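You operate a simulated robot arm through the tools that you are given. There is no shell and no other tool.

Carry out the task below with a simulated robot arm. There is one attempt and no reset: what you move stays moved.

Task
Stand the black-cap bobbin on the rack and ply both rack yarns onto the bobbin on the seat.
Fine: middle ring; twist lever on PLY, brake knob turned to its top mark, bobbin guard shut; run till both rack bobbins are bare; speed dial, band lever and spare bobbins end as they began. Set down upright: what you pick out.

It is judged by the outcome, as a careful person would: the job done as asked, and still so three seconds after it is handed in. It fails if anything else is knocked over, pushed out of place, dropped, spilled or broken. A push-on lid holds only when it is set on centred and level and pressed home; a screw cap is set on level and turned clockwise until tight.

Robot
A 7-joint arm with a two-finger parallel gripper, fixed in place. Base frame: the origin is at the foot of the arm, x ahead of it, y to its left, z up. Lengths are in m, angles in rad, forces in N, time in s.
Its first joint turns from -2.897 to 2.897 rad. Payload 4.4 kg.
The tool frame sits at the grasp point between the pads (the TCP): z along the fingers, y along the line on which they close. The tips reach 0.023 m beyond it. Largest opening 0.094 m; finger width 0.038, thickness 0.01; the body of the gripper, 0.054 by 0.096 m, starts 0.039 m behind the TCP.
Orientation is told as [roll, pitch, yaw] about the base's x, y, z axes, in that order, counted from this pose: with the fingers straight down and closing along the base's y, the tool's x points along the base's -x, its y along +y and its z along -z.

Tools
- The arm moves only by the tool send_rows. Its argument "motion" is a list of rows, each an object of numbers (a shift or turn left out is 0, a gripper value left out holds the last): "dx", "dy", "dz": the shift along the tool's x, y, z in units of 25 mm (1.0 is 25 mm); "ax", "ay", "az": the turn, a rotation vector about the tool's x, y, z in units of 4 degrees (1.0 is 4 degrees); "claw": the opening, from 0 (shut) to 1 (fully open). In form: [{"dx": .., "dy": .., "dz": .., "ax": .., "ay": .., "az": .., "claw": ..}, ...]. A call has 1 to 20 rows; each row shifts and turns the commanded pose from where the row before left it, along the tool's axes as they then stand. A call with a number of a shift or a turn outside -1 to 1 is refused whole. A row lasts 0.2 s, in which the tool goes at most 0.05 m and 0.15 rad; a call with a longer step from one row to the next is refused whole, and so is a gripper value outside its range. A pose out of reach is approached as far as the arm can. The call stops where the force on the tool passes 40 N (or 10 N more than at its start, if that is more) or the arm is blocked; 0.2 s more then pass. Each finger travels about 0.072 m/s and halts on what it meets, pressing with about 37 N; the grip force reading is that of the motor and also rises with nothing between the fingers. The clock runs only during rows and for 0.2 s after the last one: add rows that do not move to give the fingers time. It gives the time, the measured TCP pose, the force on the tool (base axes), the opening and the grip force at its end, in the units of the frame above (readings bear some noise), with the torque about the TCP (base axes, N m) and any sound that the robot's microphone picked up.
- Cameras (640 x 400 px; columns grow to the right, rows downward): "scene" is fixed at [0.0509, -0.4998, 1.5323]; the picture's right is [0.51, -0.86, 0.00], its down [-0.45, -0.27, -0.85] and it looks along [0.73, 0.43, -0.53] (base axes); focal length 370 px, centre (320, 200). "wrist" rides on the gripper at [0.086, 0.016, -0.075] in the tool frame; the picture's right is [-0.18, 0.98, 0.00], its down [-0.58, -0.11, -0.81] and it looks along [-0.79, -0.15, 0.59] (tool axes); focal length 243 px, centre (320, 200). There is no depth. A picture from a camera that has moved, and an enlarged one, comes with that camera's place and axes in the base frame and with its lens.
- camera(camera): a new picture of that camera. No time passes.
- zoom(camera, box): a new picture of the part [left, top, right, bottom] of that camera's present view, enlarged. No time passes.
- close_job(): hands the job in; it is judged then, once.

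Nothing tells you positions but the pictures and the camera data. Unless the task says otherwise, let go and move clear before handing in.

The tools are called after ">>>" as a command line: name --argument value ..., lists and objects as JSON in quotes. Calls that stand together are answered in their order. send_rows: Moves the arm, as the interface text tells. Its arguments: {"type":"object","properties":{"motion":{"type":"array","items":{"type":"object","properties":{"dx":{"type":"number"},"dy":{"type":"number"},"dz":{"type":"number"},"ax":{"type":"number"},"ay":{"type":"number"},"az":{"type":"number"},"claw":{"type":"number"}}}}},"required":["motion"]} The other tools are called the same way: camera (camera) takes a picture; zoom (camera, box) takes an enlarged picture of a part of a camera's view; close_job () hands the job in.

At the start:

```text
clock: 0.0
position: [0.5581, 0.3349, 1.2089]
tool_rot: [-0.002, -0.001, -0.001]
force: [-0.3, 0.1, -0.4]
wrist_torque: [-0.02, 0.02, 0.02]
gripper_width: 0.0939
gripper_force: 0.1
```

scene: 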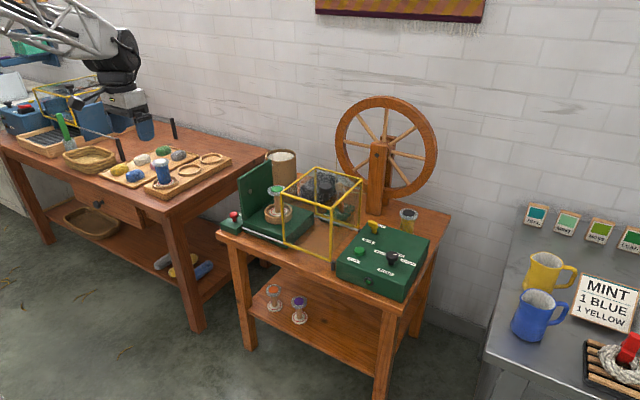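
wrist: 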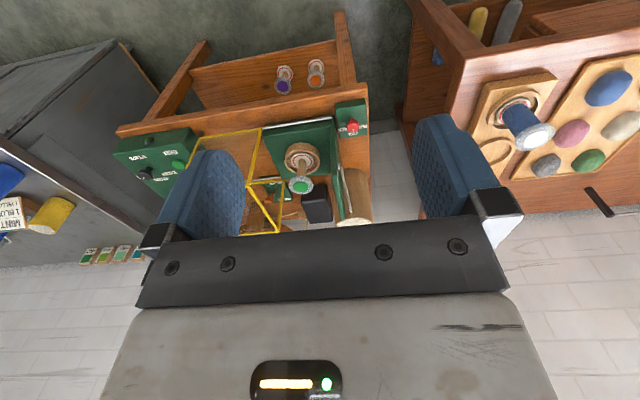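

I see a wheel station with a green-capped bobbin and a guard frame, and a rack with a blue-cap bobbin on the left table. I'll zoom in on the details before moving anything.

>>> zoom --camera "scene" --box '[210, 130, 370, 270]'

>>> zoom --camera "scene" --box '[320, 190, 450, 310]'

>>> zoom --camera "scene" --box '[90, 120, 250, 220]'

>>> zoom --camera "scene" --box '[230, 260, 340, 340]'

>>> zoom --camera "wrist" --box '[100, 50, 400, 240]'

```text
2.86 times, centred on (290, 200) of scene
camera zoom: at [0.0509, -0.4998, 1.5323], right [0.51, -0.86, 0.0], down [-0.45, -0.27, -0.85], along [0.73, 0.43, -0.53], focal length 1056 px, centre (406, 200)
```

zoom: 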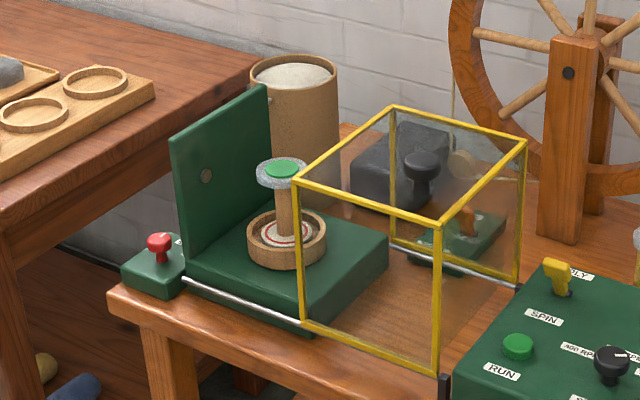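

```text
3.33 times, centred on (385, 250) of scene
camera zoom: at [0.0509, -0.4998, 1.5323], right [0.51, -0.86, 0.0], down [-0.45, -0.27, -0.85], along [0.73, 0.43, -0.53], focal length 1232 px, centre (103, 33)
```

zoom: 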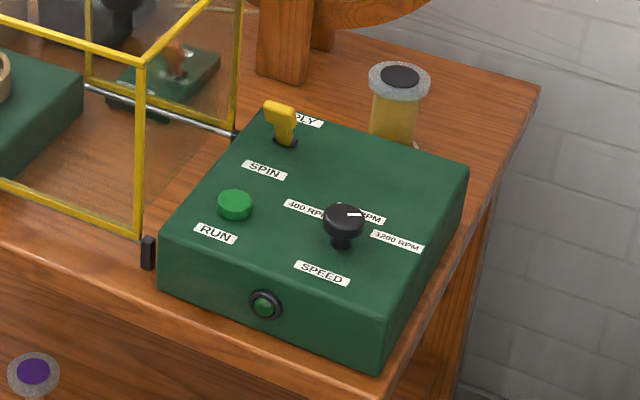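

```text
4.00 times, centred on (170, 170) of scene
camera zoom: at [0.0509, -0.4998, 1.5323], right [0.51, -0.86, 0.0], down [-0.45, -0.27, -0.85], along [0.73, 0.43, -0.53], focal length 1479 px, centre (920, 320)
```

zoom: 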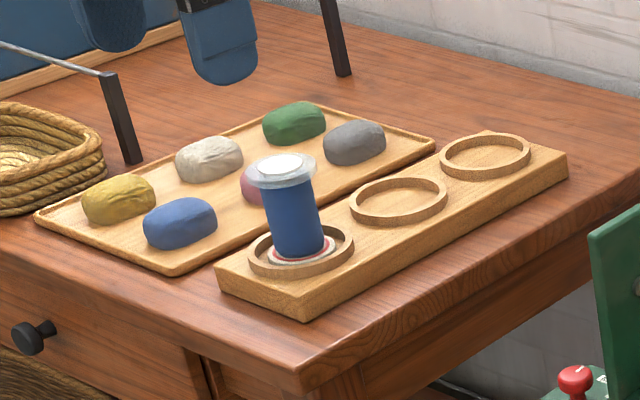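

```text
5.00 times, centred on (285, 300) of scene
camera zoom: at [0.0509, -0.4998, 1.5323], right [0.51, -0.86, 0.0], down [-0.45, -0.27, -0.85], along [0.73, 0.43, -0.53], focal length 1849 px, centre (495, -300)
```

zoom: 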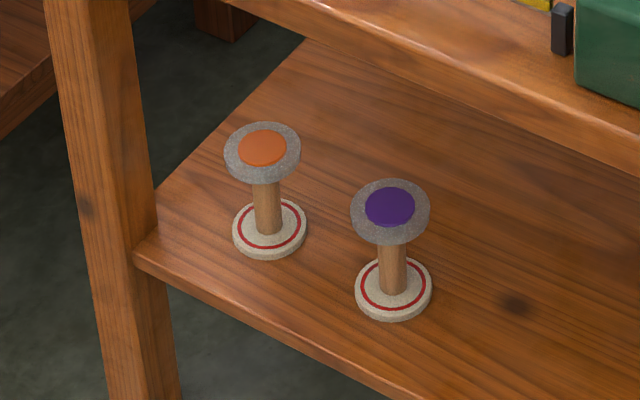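

```text
2.11 times, centred on (250, 145) of wrist
camera zoom: at [0.4707, 0.3522, 1.2837], right [0.18, 0.98, 0.0], down [0.58, -0.11, 0.81], along [0.79, -0.15, -0.59], focal length 511 px, centre (467, 316)
```

zoom: 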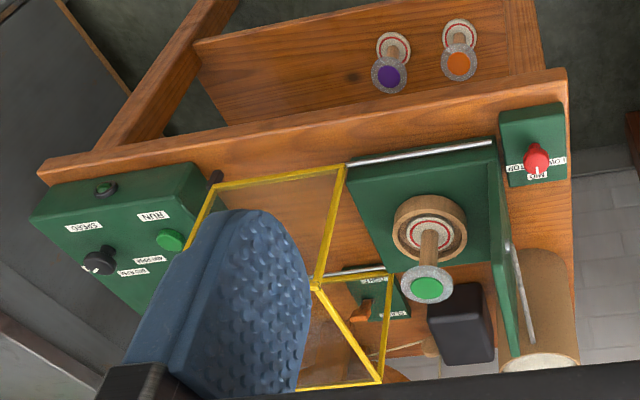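

The black-cap bobbin with yellow yarn stands behind the green control box. The seat, the sliding guard, the red brake knob and the yellow twist lever are on the wheel table. I'll look closer at the labels.

>>> zoom --camera "scene" --box '[218, 200, 258, 240]'

>>> zoom --camera "scene" --box '[350, 210, 440, 280]'

>>> zoom --camera "wrist" --box '[325, 90, 375, 145]'

>>> zoom --camera "scene" --box '[300, 160, 350, 225]'

>>> zoom --camera "wrist" --box '[240, 120, 380, 240]'

>>> zoom --camera "scene" --box '[380, 190, 440, 250]'

```text
10.00 times, centred on (238, 220) of scene
camera zoom: at [0.0509, -0.4998, 1.5323], right [0.51, -0.86, 0.0], down [-0.45, -0.27, -0.85], along [0.73, 0.43, -0.53], focal length 3697 px, centre (1140, 0)
```

zoom: 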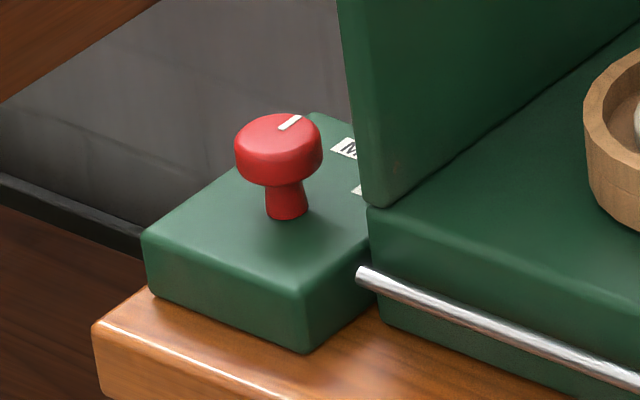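

```text
5.71 times, centred on (395, 245) of scene
camera zoom: at [0.0509, -0.4998, 1.5323], right [0.51, -0.86, 0.0], down [-0.45, -0.27, -0.85], along [0.73, 0.43, -0.53], focal length 2113 px, centre (-109, -57)
```

zoom: 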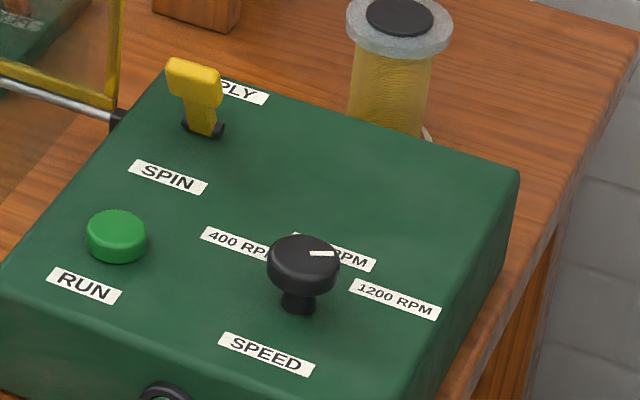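

```text
7.27 times, centred on (350, 118) of wrist
camera zoom: at [0.4707, 0.3522, 1.2837], right [0.18, 0.98, 0.0], down [0.58, -0.11, 0.81], along [0.79, -0.15, -0.59], focal length 1764 px, centre (102, 800)
```

zoom: 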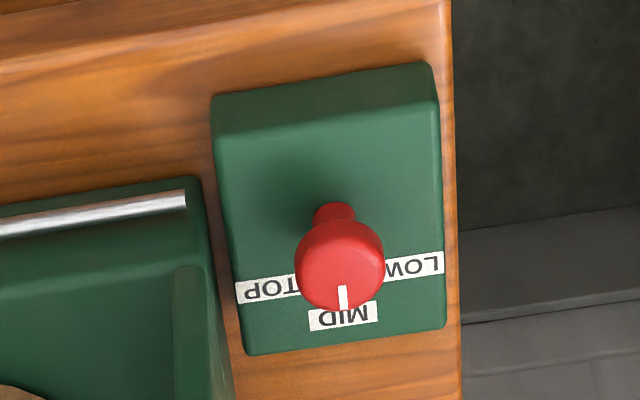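

```text
6.15 times, centred on (325, 192) of scene
camera zoom: at [0.0509, -0.4998, 1.5323], right [0.51, -0.86, 0.0], down [-0.45, -0.27, -0.85], along [0.73, 0.43, -0.53], focal length 2275 px, centre (289, 246)
```

zoom: 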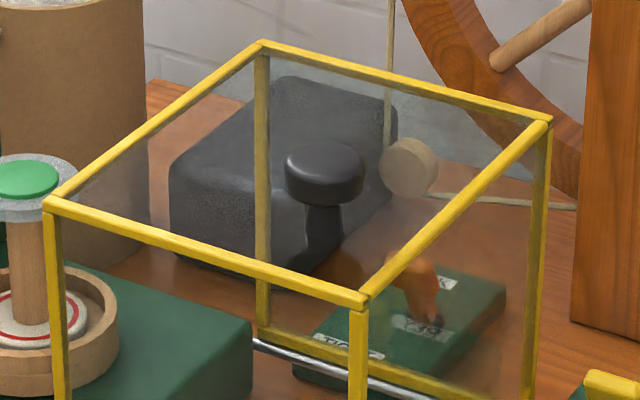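

```text
3.33 times, centred on (310, 180) of wrist
camera zoom: at [0.4707, 0.3522, 1.2837], right [0.18, 0.98, 0.0], down [0.58, -0.11, 0.81], along [0.79, -0.15, -0.59], focal length 809 px, centre (353, 267)
```

zoom: 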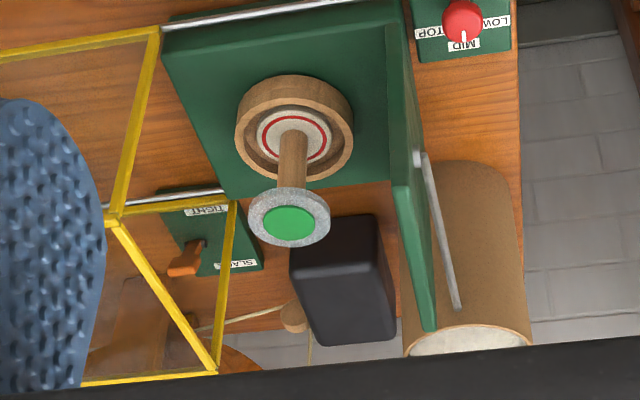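

```text
6.67 times, centred on (410, 220) of scene
camera zoom: at [0.0509, -0.4998, 1.5323], right [0.51, -0.86, 0.0], down [-0.45, -0.27, -0.85], along [0.73, 0.43, -0.53], focal length 2465 px, centre (-280, 67)
```

zoom: 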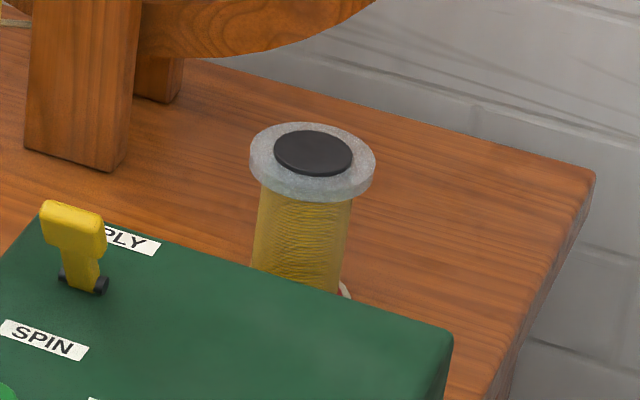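

The black-cap bobbin stands at roughly (1.17, -0.21) and the rack's middle ring at roughly (1.00, 0.73), both far out, so the tool will have to tilt. I'll first move in front of the control box to get closer views.

>>> send_rows --motion '[{"dy": -1, "dx": -0.1}, {"dy": -1, "dx": -0.1}, {"dy": -1, "dx": -0.1}, {"dy": -1, "dx": -0.1}, {"dy": -1, "dx": -0.1}, {"dy": -1, "dx": -0.1}, {"dy": -1, "dx": -0.1}, {"dy": -1, "dx": -0.1}, {"dy": -1, "dx": -0.1}, {"dy": -1, "dx": -0.1}, {"dy": -1, "dx": -0.1}, {"dy": -1, "dx": -0.1}, {"dy": -1, "dx": -0.1}, {"dy": -1, "dx": -0.1}, {"dy": -1, "dx": -0.1}, {"dy": -1, "dx": -0.1}, {"dy": -1, "dx": -0.1, "claw": 0}, {"claw": 0}, {"claw": 0}]'

>>> camera --camera "wrist"

>>> camera --camera "scene"

```text
clock: 4.0
position: [0.5994, -0.0907, 1.2077]
tool_rot: [0.0, 0.001, 0.001]
force: [-0.1, -0.2, -0.1]
wrist_torque: [-0.04, 0.03, 0.03]
gripper_width: 0.0002
gripper_force: 21.4
```

```text
taken
camera wrist: at [0.5135, -0.0741, 1.2837], right [0.18, 0.98, 0.0], down [0.58, -0.11, 0.81], along [0.79, -0.15, -0.59], focal length 243 px, centre (320, 200)
```

wrist: 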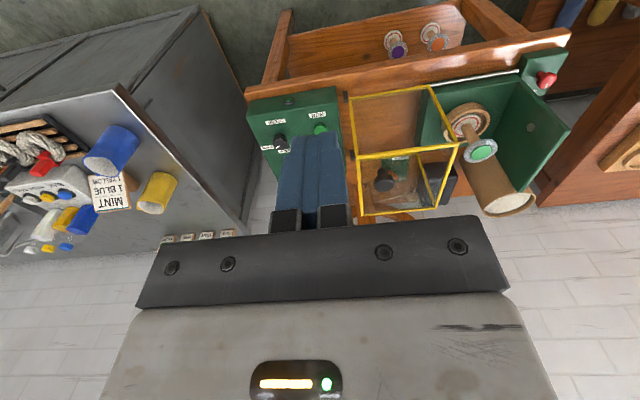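

```text
taken
```

scene: 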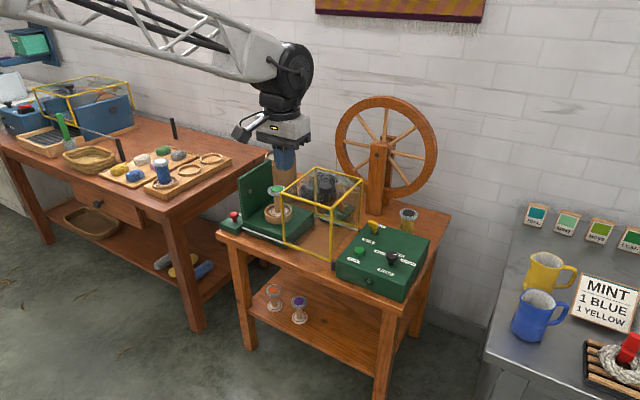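

The guard spans roughly x 0.88–1.10 and y -0.045–0.14, and its top is at about z 0.91. I'll zoom in to check the lever state, the guard handle and the control box.

>>> zoom --camera "wrist" --box '[330, 70, 480, 230]'

>>> zoom --camera "wrist" --box '[240, 80, 360, 180]'

>>> zoom --camera "wrist" --box '[430, 40, 600, 220]'

>>> zoom --camera "scene" --box '[365, 215, 395, 245]'

```text
2.50 times, centred on (405, 150) of wrist
camera zoom: at [0.5135, -0.0741, 1.2837], right [0.18, 0.98, 0.0], down [0.58, -0.11, 0.81], along [0.79, -0.15, -0.59], focal length 606 px, centre (108, 325)
```

zoom: 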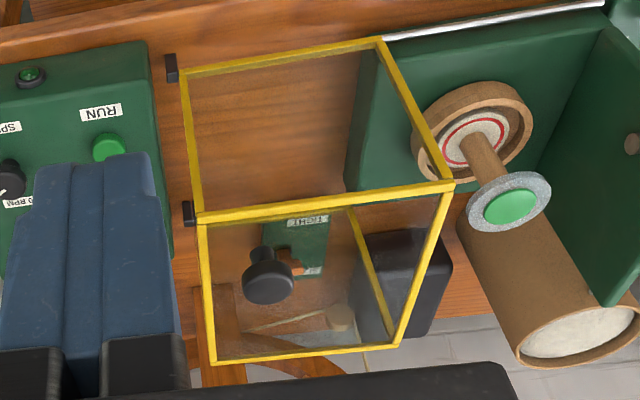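

```text
4.00 times, centred on (300, 130) of wrist
camera zoom: at [0.5135, -0.0741, 1.2837], right [0.18, 0.98, 0.0], down [0.58, -0.11, 0.81], along [0.79, -0.15, -0.59], focal length 970 px, centre (400, 480)
```

zoom: 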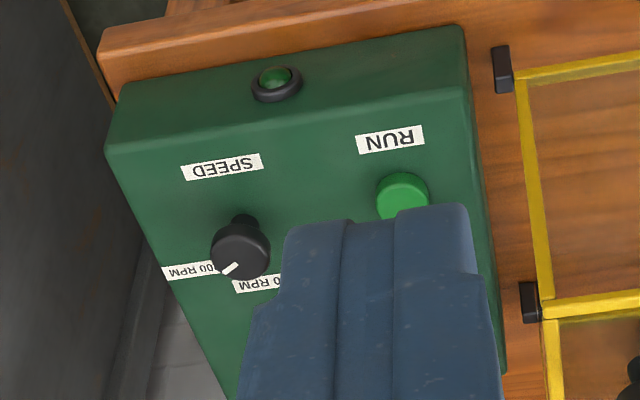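

```text
2.22 times, centred on (515, 130) of wrist
camera zoom: at [0.5135, -0.0741, 1.2837], right [0.18, 0.98, 0.0], down [0.58, -0.11, 0.81], along [0.79, -0.15, -0.59], focal length 539 px, centre (-113, 356)
```

zoom: 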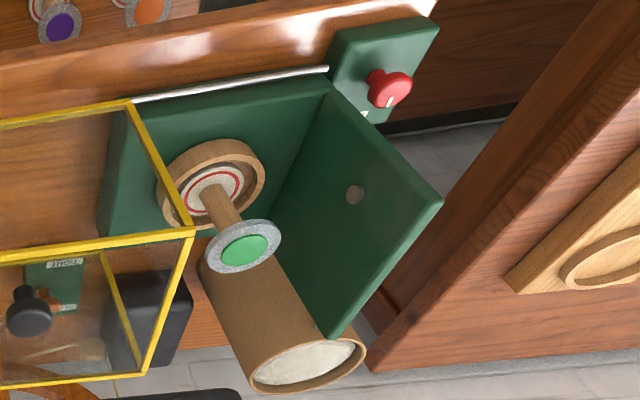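

```text
13.33 times, centred on (380, 230) of scene
camera zoom: at [0.0509, -0.4998, 1.5323], right [0.51, -0.86, 0.0], down [-0.45, -0.27, -0.85], along [0.73, 0.43, -0.53], focal length 4930 px, centre (-480, -200)
```

zoom: 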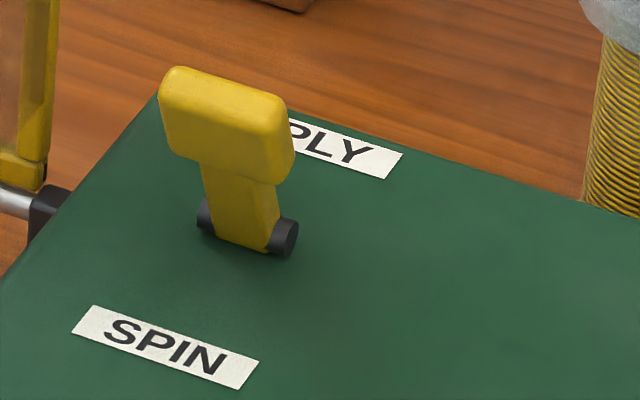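

The twist lever leans toward SPIN, so it must go to PLY. The black knob on the guard's top is its handle, and the brake knob points at MID. To reach far with a forward tilt and keep the camera on top, I'll flip the tool 180° about its axis here in free space and see if the arm follows.

>>> send_rows --motion '[{"az": 1}, {"az": 1}, {"az": 1}, {"az": 1}, {"az": 1}, {"az": 1}, {"az": 1}, {"az": 1}, {"az": 1}, {"az": 1}, {"az": 1}, {"az": 1}, {"az": 1}, {"az": 1}, {"az": 1}, {"az": 1}, {"az": 1}, {"az": 1}, {"az": 1}, {"az": 1}]'

>>> camera --camera "wrist"

>>> camera --camera "scene"

```text
clock: 8.2
position: [0.5998, -0.0897, 1.2083]
tool_rot: [0.001, 0.0, -1.397]
force: [0.1, -0.3, -0.9]
wrist_torque: [0.0, -0.03, -0.02]
gripper_width: 0.0002
gripper_force: 37.0
```

```text
taken
camera wrist: at [0.6004, -0.0014, 1.2839], right [1.0, -0.01, 0.0], down [-0.01, -0.59, 0.81], along [-0.01, -0.81, -0.59], focal length 243 px, centre (320, 200)
```

wrist: 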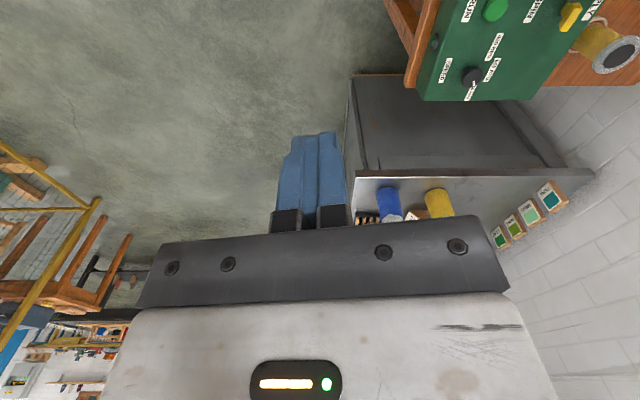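

```text
taken
```

scene: 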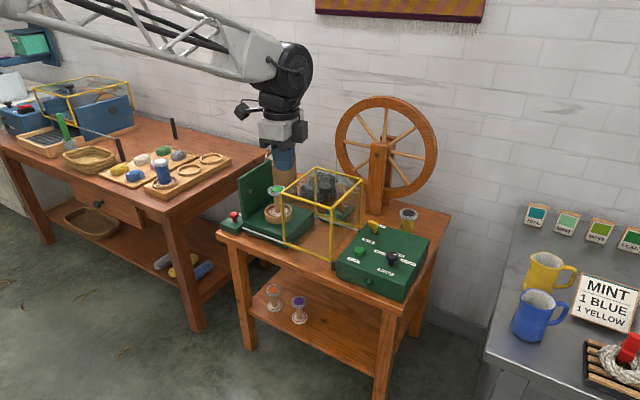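

The rotation follows so far and gives a nice view of the control box and black-cap bobbin. I'll zoom in on it, then continue the flip.

>>> zoom --camera "wrist" --box '[400, 0, 640, 120]'

>>> send_rows --motion '[{"az": 1}, {"az": 1}, {"az": 1}, {"az": 1}, {"az": 1}, {"az": 1}, {"az": 1}, {"az": 1}, {"az": 1}, {"az": 1}, {"az": 1}, {"az": 1}, {"az": 1}, {"az": 1}, {"az": 1}, {"az": 1}, {"az": 1}, {"az": 1}, {"az": 1}, {"az": 1}]'

```text
2.67 times, centred on (520, 60) of wrist
camera zoom: at [0.6004, -0.0014, 1.2839], right [1.0, -0.01, 0.0], down [-0.01, -0.59, 0.81], along [-0.01, -0.81, -0.59], focal length 647 px, centre (-213, 573)
```

zoom: 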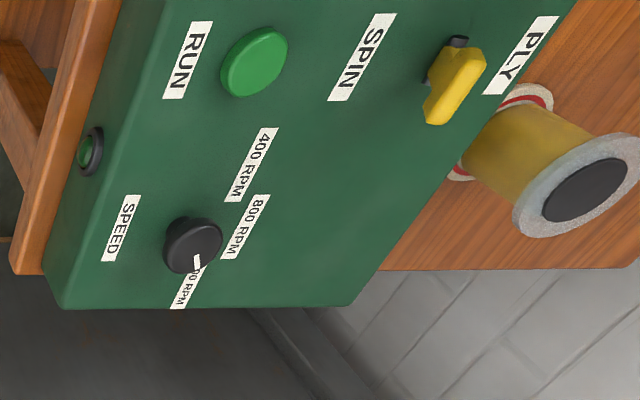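

```text
clock: 12.4
position: [0.6007, -0.0903, 1.2077]
tool_rot: [0.0, 0.0, -2.794]
force: [0.3, 0.6, 0.0]
wrist_torque: [0.01, -0.04, 0.0]
gripper_width: 0.0
gripper_force: 36.8
```

The flip is nearly done. I'll finish it, tilt the tool forward about 48°, and test the reach outward at a safe height.

>>> send_rows --motion '[{"az": 1}, {"az": 1}, {"az": 1}, {"az": 1}, {"az": 0.97}, {"ay": 1}, {"ay": 1}, {"ay": 1}, {"ay": 1}, {"ay": 1}, {"ay": 1}, {"ay": 1}, {"ay": 1}, {"ay": 1}, {"ay": 1}, {"ay": 1}, {"ay": 1}]'

>>> camera --camera "wrist"

>>> camera --camera "scene"

```text
clock: 16.0
position: [0.6001, -0.0906, 1.2085]
tool_rot: [0.0, 0.839, -3.139]
force: [0.7, -0.3, 0.2]
wrist_torque: [-0.02, 0.0, -0.02]
gripper_width: 0.0
gripper_force: 37.1
```

```text
taken
camera wrist: at [0.6019, -0.1051, 1.3236], right [-0.12, -0.98, -0.14], down [-0.99, 0.11, 0.11], along [-0.09, 0.15, -0.98], focal length 243 px, centre (320, 200)
```

wrist: 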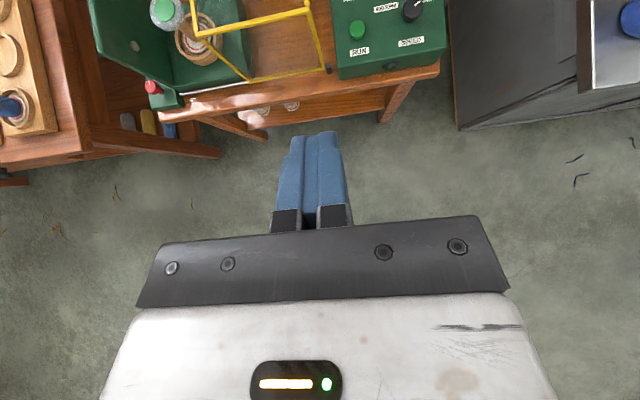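

```text
taken
```

scene: 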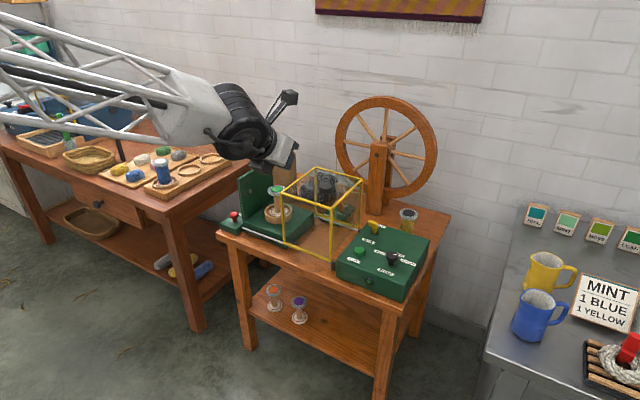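

The flipped, tilted posture works and the wrist camera now looks straight down. Next I'll extend towards the black-cap bobbin, keeping high to test the reach.

>>> send_rows --motion '[{"dx": 0.588, "dz": 0.95, "dy": 0.24}, {"dx": 0.588, "dz": 0.95, "dy": 0.24}, {"dx": 0.588, "dz": 0.95, "dy": 0.24}, {"dx": 0.588, "dz": 0.95, "dy": 0.24}, {"dx": 0.588, "dz": 0.95, "dy": 0.24}, {"dx": 0.588, "dz": 0.95, "dy": 0.24}, {"dx": 0.588, "dz": 0.95, "dy": 0.24}, {"dx": 0.588, "dz": 0.95, "dy": 0.24}, {"dx": 0.588, "dz": 0.95, "dy": 0.24}, {"dx": 0.588, "dz": 0.95, "dy": 0.24}, {"dx": 0.588, "dz": 0.95, "dy": 0.24}, {"dx": 0.588, "dz": 0.95, "dy": 0.24}, {"dx": 0.588, "dz": 0.95, "dy": 0.24}, {"dx": 0.588, "dz": 0.95, "dy": 0.24}, {"dx": 0.588, "dz": 0.95, "dy": 0.24}, {"dx": 0.588, "dz": 0.95, "dy": 0.24}, {"dx": 0.588, "dz": 0.95, "dy": 0.24}]'

>>> camera --camera "wrist"

>>> camera --camera "scene"

```text
clock: 19.6
position: [1.0699, -0.1934, 1.1253]
tool_rot: [-0.001, 0.838, -3.141]
force: [0.2, 0.2, 0.4]
wrist_torque: [0.01, 0.01, -0.01]
gripper_width: 0.0
gripper_force: 37.2
```

```text
taken
camera wrist: at [1.0705, -0.2086, 1.2411], right [-0.12, -0.98, -0.14], down [-0.99, 0.11, 0.11], along [-0.09, 0.15, -0.98], focal length 243 px, centre (320, 200)
```

wrist: 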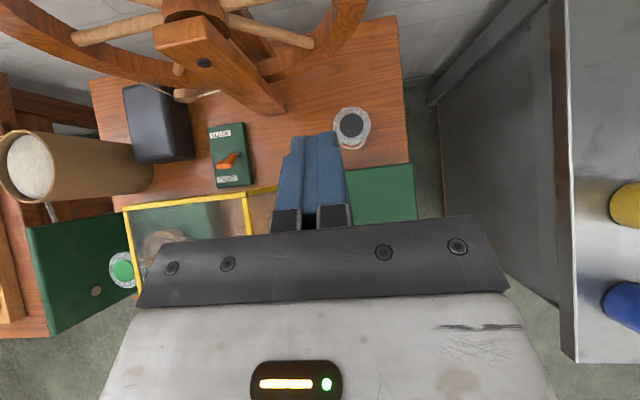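

```text
taken
```

scene: 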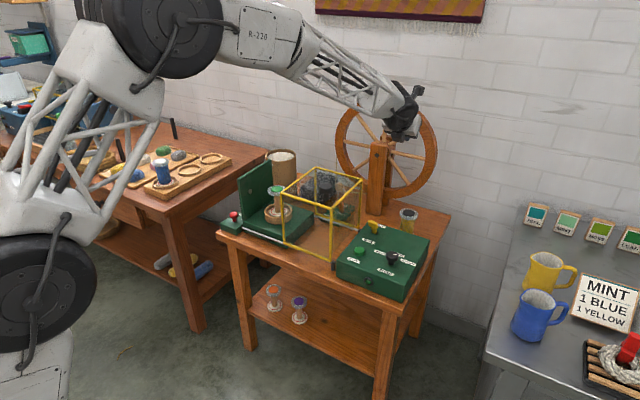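

Reach is fine here. The black cap sits at about (1.157, -0.212, 0.797). I'll zoom in on it and on the band lever.

>>> zoom --camera "wrist" --box '[310, 80, 410, 170]'

>>> zoom --camera "wrist" --box '[100, 60, 290, 220]'

```text
4.44 times, centred on (360, 125) of wrist
camera zoom: at [1.0705, -0.2086, 1.2411], right [-0.12, -0.98, -0.14], down [-0.99, 0.11, 0.11], along [-0.09, 0.15, -0.98], focal length 1078 px, centre (142, 533)
```

zoom: 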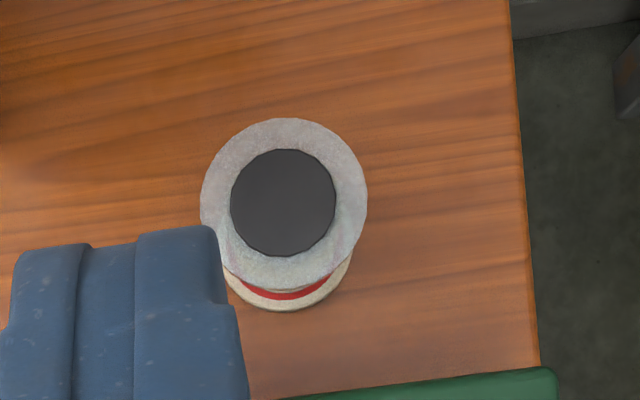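

```text
2.50 times, centred on (195, 140) of wrist
camera zoom: at [1.0705, -0.2086, 1.2411], right [-0.12, -0.98, -0.14], down [-0.99, 0.11, 0.11], along [-0.09, 0.15, -0.98], focal length 606 px, centre (632, 350)
```

zoom: 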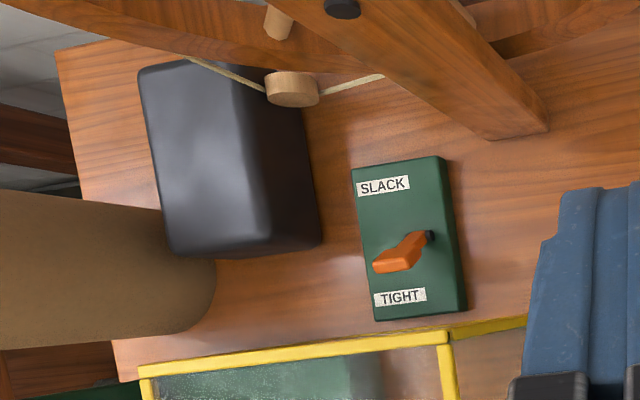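

I'll open the gripper, move over the bobbin, come down to z≈0.90 and look before grasping its top flange.

>>> send_rows --motion '[{"dx": 0.57, "dz": 0.63, "dy": 0.21, "claw": 1}, {"dx": 0.57, "dz": 0.63, "dy": 0.21}, {"dx": 0.57, "dz": 0.63, "dy": 0.21}, {"dx": 0.57, "dz": 0.63, "dy": 0.21}, {"dx": -0.669, "dz": 0.602}, {"dx": -0.669, "dz": 0.602}, {"dx": -0.669, "dz": 0.602}, {"dx": -0.669, "dz": 0.602}, {"dx": -0.669, "dz": 0.602}, {"dx": -0.669, "dz": 0.602}, {"dx": -0.669, "dz": 0.602}, {"dx": -0.669, "dz": 0.602}, {"dx": -0.669, "dz": 0.602}, {"dx": -0.669, "dz": 0.602}, {}]'

>>> camera --camera "wrist"

>>> camera --camera "scene"

```text
clock: 22.8
position: [1.1538, -0.2121, 0.8979]
tool_rot: [0.0, 0.837, -3.139]
force: [0.3, 0.2, -0.2]
wrist_torque: [-0.03, 0.03, -0.04]
gripper_width: 0.0939
gripper_force: 0.1
```

```text
taken
camera wrist: at [1.1546, -0.227, 1.0126], right [-0.12, -0.98, -0.14], down [-0.99, 0.11, 0.11], along [-0.09, 0.15, -0.98], focal length 243 px, centre (320, 200)
```

wrist: 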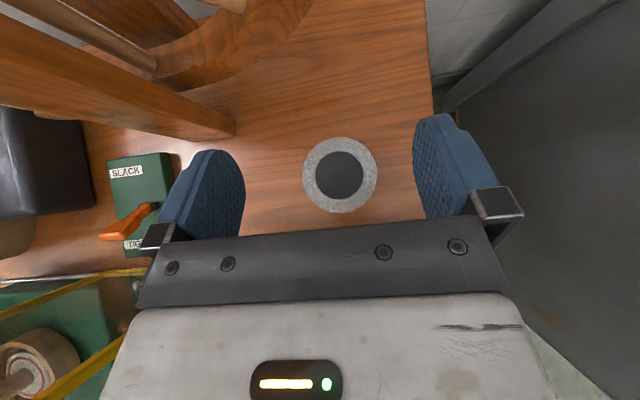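

```text
taken
```

scene: 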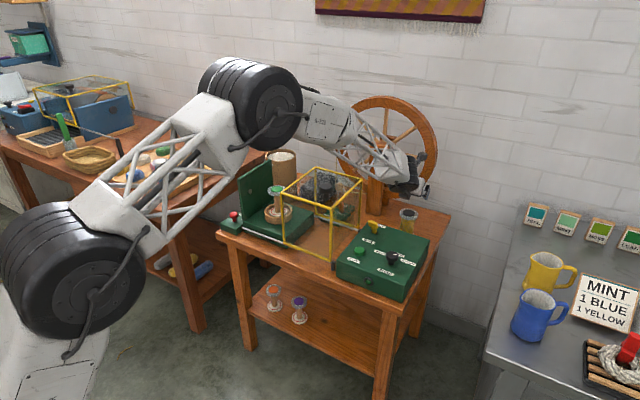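

The bobbin is centred between the open fingers. I'll lower to the flange height and close.

>>> send_rows --motion '[{"dx": -0.545, "dz": 0.49, "dy": 0.13}, {"dx": -0.545, "dz": 0.49}, {"dx": -0.545, "dz": 0.49}, {"dx": -0.545, "dz": 0.49}, {"dx": -0.545, "dz": 0.49}, {"dx": -0.545, "dz": 0.49}, {}]'

>>> camera --camera "wrist"

>>> zoom --camera "scene" --box '[350, 150, 470, 260]'

```text
clock: 24.4
position: [1.1541, -0.2161, 0.7902]
tool_rot: [0.0, 0.836, -3.139]
force: [-0.1, -0.1, 0.2]
wrist_torque: [0.03, 0.05, 0.02]
gripper_width: 0.0942
gripper_force: 0.1
```

```text
taken
camera wrist: at [1.1557, -0.2313, 0.9044], right [-0.12, -0.98, -0.14], down [-0.99, 0.11, 0.11], along [-0.09, 0.15, -0.98], focal length 243 px, centre (320, 200)
```

wrist: 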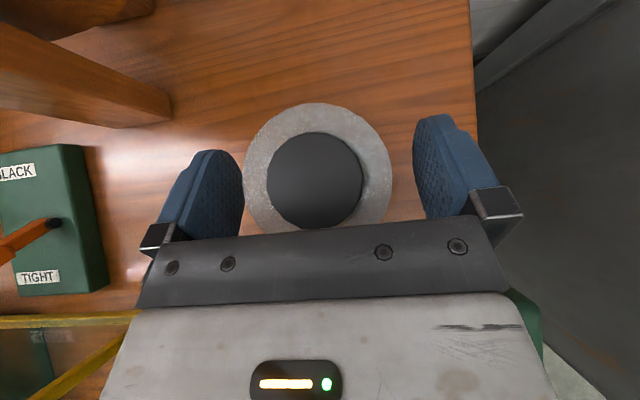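

```text
3.64 times, centred on (410, 205) of scene
camera zoom: at [0.0509, -0.4998, 1.5323], right [0.51, -0.86, 0.0], down [-0.45, -0.27, -0.85], along [0.73, 0.43, -0.53], focal length 1344 px, centre (-7, 182)
```

zoom: 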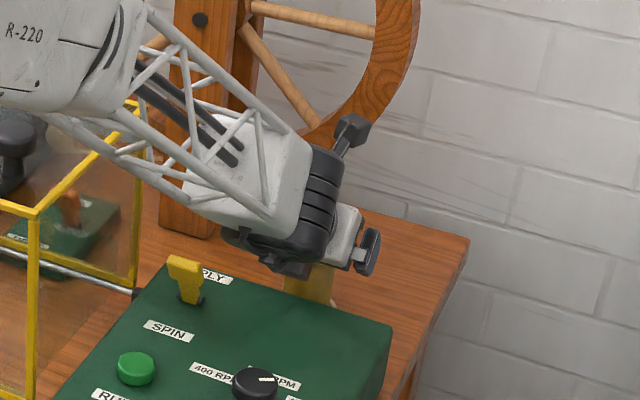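

The flange sits between the pads. I'll nudge 4 mm forward and close.

>>> send_rows --motion '[{"dx": 0.107, "dz": 0.119}, {"claw": 0}, {"claw": 0}, {"claw": 0}, {"claw": 0}, {"claw": 0}]'

>>> camera --camera "wrist"

```text
clock: 25.8
position: [1.1573, -0.2165, 0.7901]
tool_rot: [-0.001, 0.838, -3.14]
force: [-0.8, 0.4, 0.4]
wrist_torque: [0.02, 0.02, 0.0]
gripper_width: 0.0646
gripper_force: 37.1
```

```text
taken
camera wrist: at [1.1595, -0.231, 0.9046], right [-0.12, -0.98, -0.14], down [-0.99, 0.11, 0.11], along [-0.09, 0.15, -0.98], focal length 243 px, centre (320, 200)
```

wrist: 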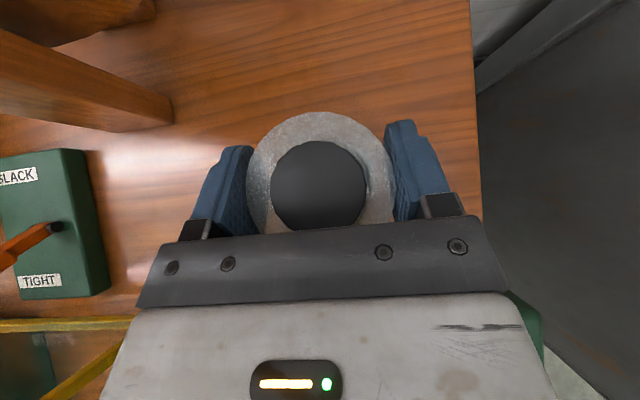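

It's gripped at 65 mm. I'll lift gently and check that the bobbin hangs upright.

>>> send_rows --motion '[{"dx": 0.15, "dz": -0.134}, {"dx": 0.3, "dz": -0.268}, {"dx": 0.37, "dz": -0.335}, {"dx": 0.37, "dz": -0.335}, {"dx": 0.37, "dz": -0.335}, {"dx": 0.37, "dz": -0.335}, {"dx": 0.37, "dz": -0.335}, {"dx": 0.37, "dz": -0.335}, {"dx": 0.37, "dz": -0.335}, {}]'

>>> camera --camera "wrist"

>>> zoom --camera "scene" --box '[350, 130, 470, 240]'

```text
clock: 28.0
position: [1.1555, -0.2169, 0.8913]
tool_rot: [-0.001, 0.837, -3.14]
force: [0.0, -0.2, -0.3]
wrist_torque: [0.02, 0.0, -0.02]
gripper_width: 0.0647
gripper_force: 37.2
```

```text
taken
camera wrist: at [1.1573, -0.233, 1.0059], right [-0.12, -0.98, -0.14], down [-0.99, 0.11, 0.11], along [-0.09, 0.15, -0.98], focal length 243 px, centre (320, 200)
```

wrist: 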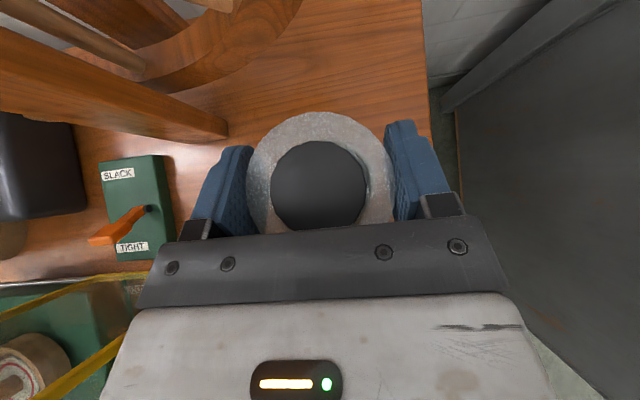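

```text
3.64 times, centred on (410, 185) of scene
camera zoom: at [0.0509, -0.4998, 1.5323], right [0.51, -0.86, 0.0], down [-0.45, -0.27, -0.85], along [0.73, 0.43, -0.53], focal length 1344 px, centre (-7, 254)
```

zoom: 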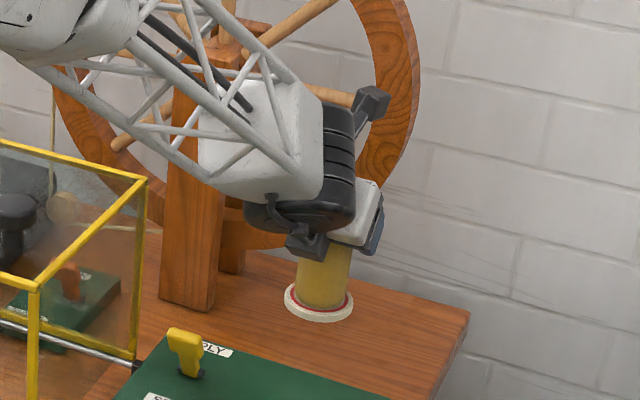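

The bobbin is held upright. I'll retract up and back along the tool axis to clear everything, then swing to the left.

>>> send_rows --motion '[{"dz": -0.4, "dx": 0.2}, {"dz": -0.6, "dx": 0.1}, {"dz": -0.88}, {"dz": -0.88}, {"dz": -0.88}, {"dz": -0.88}, {"dz": -0.88}, {"dz": -0.88}, {"dz": -0.88}, {"dz": -0.88}, {"dz": -0.88}, {"dz": -0.88}, {"dz": -0.88}, {"dz": -0.88}, {"dz": -0.88}, {"dz": -0.88}, {"dz": -0.88}, {"dz": -0.6}, {"dz": -0.3}, {}]'

>>> camera --camera "scene"

```text
clock: 32.2
position: [0.8812, -0.2118, 1.1492]
tool_rot: [0.001, 0.839, -3.139]
force: [-0.1, -0.5, -0.6]
wrist_torque: [0.04, 0.01, 0.02]
gripper_width: 0.0648
gripper_force: 36.9
```

```text
taken
```

scene: 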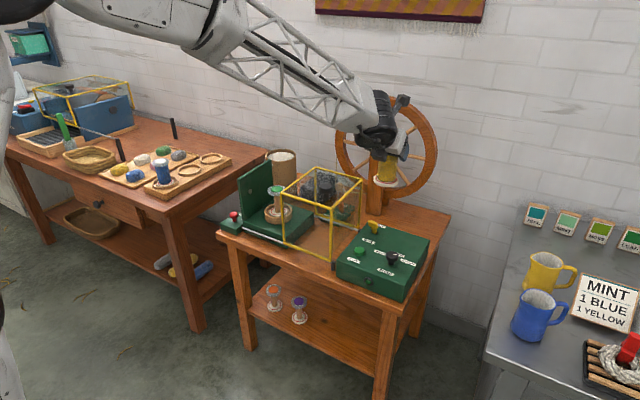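

The bobbin is clear of everything. Now I'll swing across toward the rack at this height.

>>> send_rows --motion '[{"dy": -0.5}, {"dy": -1, "dx": -0.1, "dz": -0.12}, {"dy": -1, "dx": -0.1, "dz": -0.12}, {"dy": -1, "dx": -0.1, "dz": -0.12}, {"dy": -1, "dx": -0.1, "dz": -0.12}, {"dy": -1, "dx": -0.1, "dz": -0.12}, {"dy": -1, "dx": -0.1, "dz": -0.12}, {"dy": -1, "dx": -0.1, "dz": -0.12}, {"dy": -1, "dx": -0.1, "dz": -0.12}, {"dy": -1, "dx": -0.1, "dz": -0.12}, {"dy": -1, "dx": -0.1, "dz": -0.12}, {"dy": -1, "dx": -0.1, "dz": -0.12}, {"dy": -1, "dx": -0.1, "dz": -0.12}, {"dy": -1, "dx": -0.1, "dz": -0.12}, {"dy": -1, "dx": -0.1, "dz": -0.12}, {"dy": -1, "dx": -0.1, "dz": -0.12}, {"dy": -1, "dx": -0.1, "dz": -0.12}, {"dy": -1, "dx": -0.1, "dz": -0.12}, {"dy": -1, "dx": -0.1, "dz": -0.12}, {"dy": -1, "dx": -0.1, "dz": -0.12}]'

>>> send_rows --motion '[{"dy": -0.8}, {"dy": -0.8}, {"dy": -0.8}, {"ax": 0.743, "az": -0.669}, {"ax": 0.743, "az": -0.669}, {"ax": 0.743, "az": -0.669}, {"ax": 0.743, "az": -0.669}, {"ax": 0.743, "az": -0.669}, {"ax": 0.743, "az": -0.669}, {"ax": 0.743, "az": -0.669}, {"ax": 0.743, "az": -0.669}, {"ax": 0.743, "az": -0.669}, {"ax": 0.743, "az": -0.669}, {"ax": 0.743, "az": -0.669}, {"ax": 0.743, "az": -0.669}, {}]'

>>> camera --camera "wrist"

>>> camera --camera "scene"

```text
clock: 36.4
position: [0.8506, -0.0039, 1.1511]
tool_rot: [-0.006, 0.839, -3.137]
force: [0.4, 0.8, -0.6]
wrist_torque: [0.04, 0.01, 0.02]
gripper_width: 0.0647
gripper_force: 36.8
out of reach, approached as far as the arm can: row 10, 11, 12, 13, 14, 15, 16, 17, 18, 19, 20
```

```text
clock: 39.8
position: [0.8507, -0.0028, 1.1503]
tool_rot: [0.002, 0.838, -2.3]
force: [-0.3, 0.0, -0.9]
wrist_torque: [0.0, 0.02, -0.01]
gripper_width: 0.0648
gripper_force: 37.0
out of reach, approached as far as the arm can: row 1, 2, 3
```

```text
taken
camera wrist: at [0.8636, -0.0114, 1.2658], right [0.65, -0.75, -0.14], down [-0.74, -0.66, 0.11], along [-0.17, 0.03, -0.98], focal length 243 px, centre (320, 200)
```

wrist: 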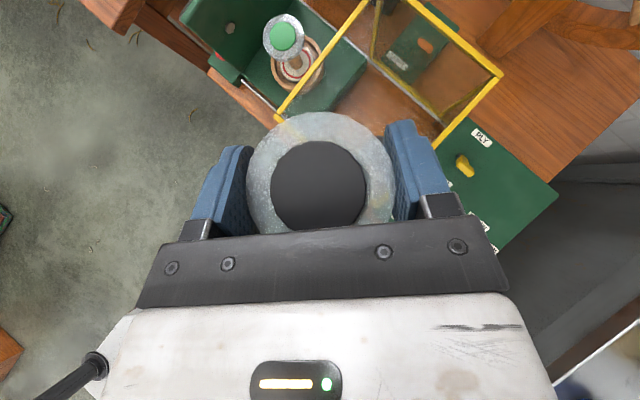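

```text
taken
```

scene: 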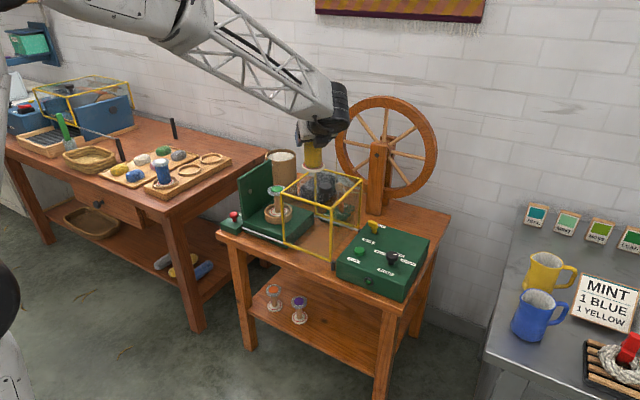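

That was a wrist joint limit; with the heading turned to 48° it's relieved. I'll continue toward the rack with this heading.

>>> send_rows --motion '[{"dx": 0.3, "dz": 0.33, "dy": -0.5}, {"dx": 0.571, "dz": 0.635, "dy": -0.931}, {"dx": 0.571, "dz": 0.635, "dy": -0.931}, {"dx": 0.571, "dz": 0.635, "dy": -0.931}, {"dx": 0.571, "dz": 0.635, "dy": -0.931}, {"dx": 0.571, "dz": 0.635, "dy": -0.931}, {"dx": 0.571, "dz": 0.635, "dy": -0.931}, {"dx": 0.571, "dz": 0.635, "dy": -0.931}, {"dx": 0.571, "dz": 0.635, "dy": -0.931}, {"dx": 0.571, "dz": 0.635, "dy": -0.931}, {"dx": 0.571, "dz": 0.635, "dy": -0.931}, {"dx": 0.571, "dz": 0.635, "dy": -0.931}, {"dx": 0.571, "dz": 0.635, "dy": -0.931}, {"dx": 0.571, "dz": 0.635, "dy": -0.931}, {"dx": 0.571, "dz": 0.635, "dy": -0.931}, {"dx": 0.571, "dz": 0.635, "dy": -0.931}, {"dx": 0.3, "dz": 0.33, "dy": -0.5}, {}]'

>>> camera --camera "wrist"

>>> camera --camera "scene"

```text
clock: 43.6
position: [0.802, 0.5017, 1.1483]
tool_rot: [0.002, 0.838, -2.3]
force: [0.2, -0.1, -0.6]
wrist_torque: [0.02, 0.02, -0.02]
gripper_width: 0.0644
gripper_force: 37.1
```

```text
taken
camera wrist: at [0.815, 0.4933, 1.2638], right [0.65, -0.75, -0.14], down [-0.74, -0.66, 0.11], along [-0.17, 0.03, -0.98], focal length 243 px, centre (320, 200)
```

wrist: 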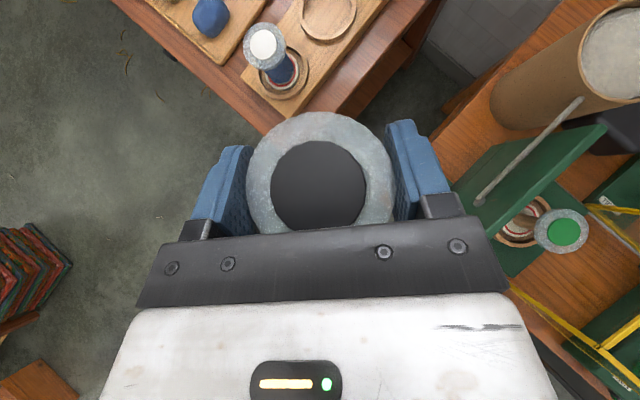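

```text
taken
```

scene: 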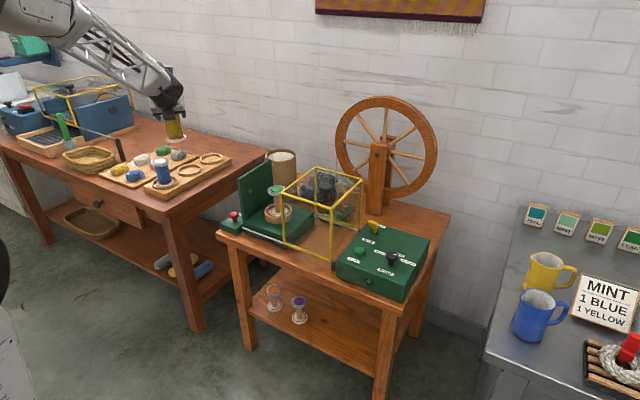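

The rack's middle ring shows at the top of the view. I'll advance a bit to measure it precisely.

>>> send_rows --motion '[{"dx": 0.5, "dz": 0.556}, {"dx": 0.7, "dz": 0.778}, {"dx": 0.7, "dz": 0.778}, {"dx": 0.49, "dz": 0.545}, {}]'

>>> camera --camera "wrist"

>>> zoom --camera "wrist" --box '[200, 0, 440, 150]'

>>> zoom --camera "scene" --box '[140, 90, 240, 200]'

```text
clock: 44.8
position: [0.8623, 0.5676, 1.1487]
tool_rot: [0.002, 0.838, -2.299]
force: [-0.2, 0.0, -1.4]
wrist_torque: [0.01, -0.03, 0.0]
gripper_width: 0.0646
gripper_force: 37.1
```

```text
taken
camera wrist: at [0.8743, 0.5603, 1.2641], right [0.65, -0.75, -0.14], down [-0.74, -0.66, 0.11], along [-0.17, 0.03, -0.98], focal length 243 px, centre (320, 200)
```

wrist: 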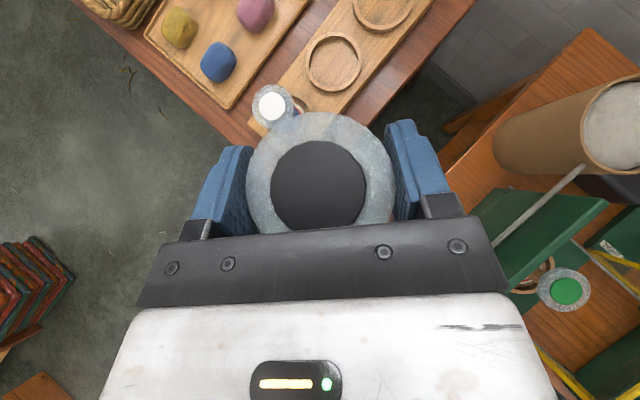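

```text
2.67 times, centred on (320, 75) of wrist
camera zoom: at [0.8743, 0.5603, 1.2641], right [0.65, -0.75, -0.14], down [-0.74, -0.66, 0.11], along [-0.17, 0.03, -0.98], focal length 647 px, centre (320, 533)
```

zoom: 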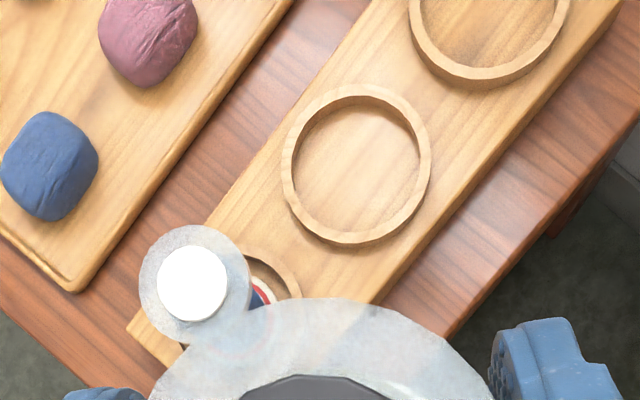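

```text
3.64 times, centred on (190, 145) of scene
camera zoom: at [0.0509, -0.4998, 1.5323], right [0.51, -0.86, 0.0], down [-0.45, -0.27, -0.85], along [0.73, 0.43, -0.53], focal length 1344 px, centre (793, 400)
```

zoom: 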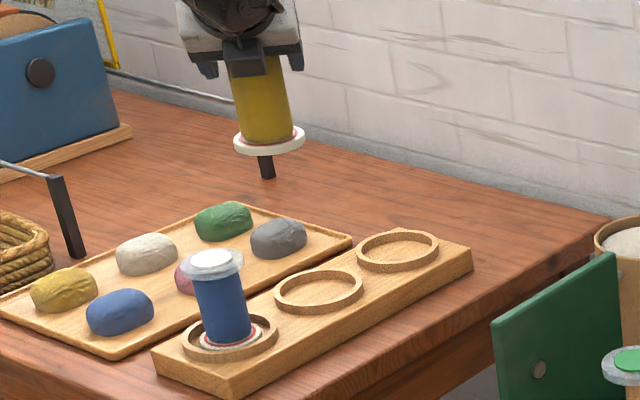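

The middle ring's centre is near (1.004, 0.730) with its rim at z≈0.79. I'll move above it and compare bobbin to ring in the fixed camera.

>>> send_rows --motion '[{"dx": 0.3, "dz": 0.5}, {"dx": 0.428, "dz": 0.774, "dy": -0.01}, {"dx": 0.428, "dz": 0.774, "dy": -0.01}, {"dx": 0.428, "dz": 0.774, "dy": -0.01}, {"dx": 0.428, "dz": 0.774, "dy": -0.01}, {"dx": 0.428, "dz": 0.774, "dy": -0.01}, {"dx": 0.428, "dz": 0.774, "dy": -0.01}, {"dx": 0.428, "dz": 0.774, "dy": -0.01}, {"dx": 0.428, "dz": 0.774, "dy": -0.01}, {"dx": 0.428, "dz": 0.774, "dy": -0.01}, {"dx": 0.128, "dz": 0.274, "dy": -0.01}, {}]'

>>> camera --camera "wrist"

>>> zoom --camera "scene" --box '[140, 90, 240, 200]'

```text
clock: 47.4
position: [1.0032, 0.7287, 1.1001]
tool_rot: [0.001, 0.838, -2.301]
force: [-0.2, 0.2, -1.7]
wrist_torque: [-0.04, -0.01, 0.01]
gripper_width: 0.0649
gripper_force: 36.8
```

```text
taken
camera wrist: at [1.0168, 0.7214, 1.2149], right [0.65, -0.75, -0.14], down [-0.74, -0.66, 0.11], along [-0.17, 0.03, -0.98], focal length 243 px, centre (320, 200)
```

wrist: 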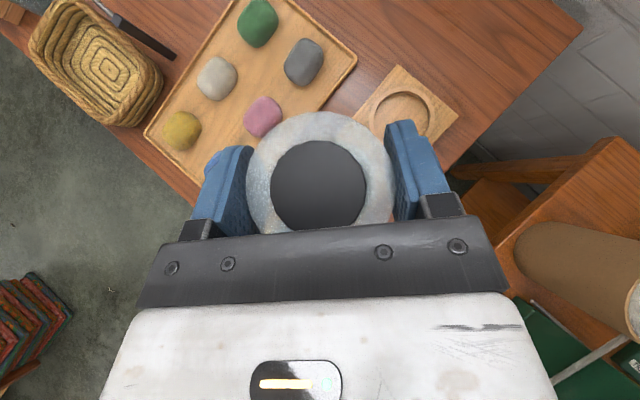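

```text
3.64 times, centred on (190, 145) of scene
camera zoom: at [0.0509, -0.4998, 1.5323], right [0.51, -0.86, 0.0], down [-0.45, -0.27, -0.85], along [0.73, 0.43, -0.53], focal length 1344 px, centre (793, 400)
```

zoom: 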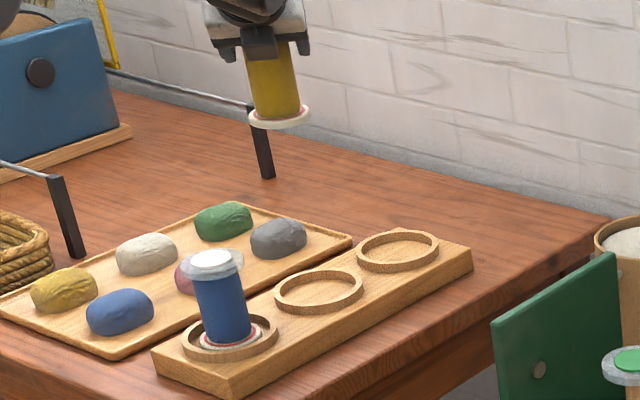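

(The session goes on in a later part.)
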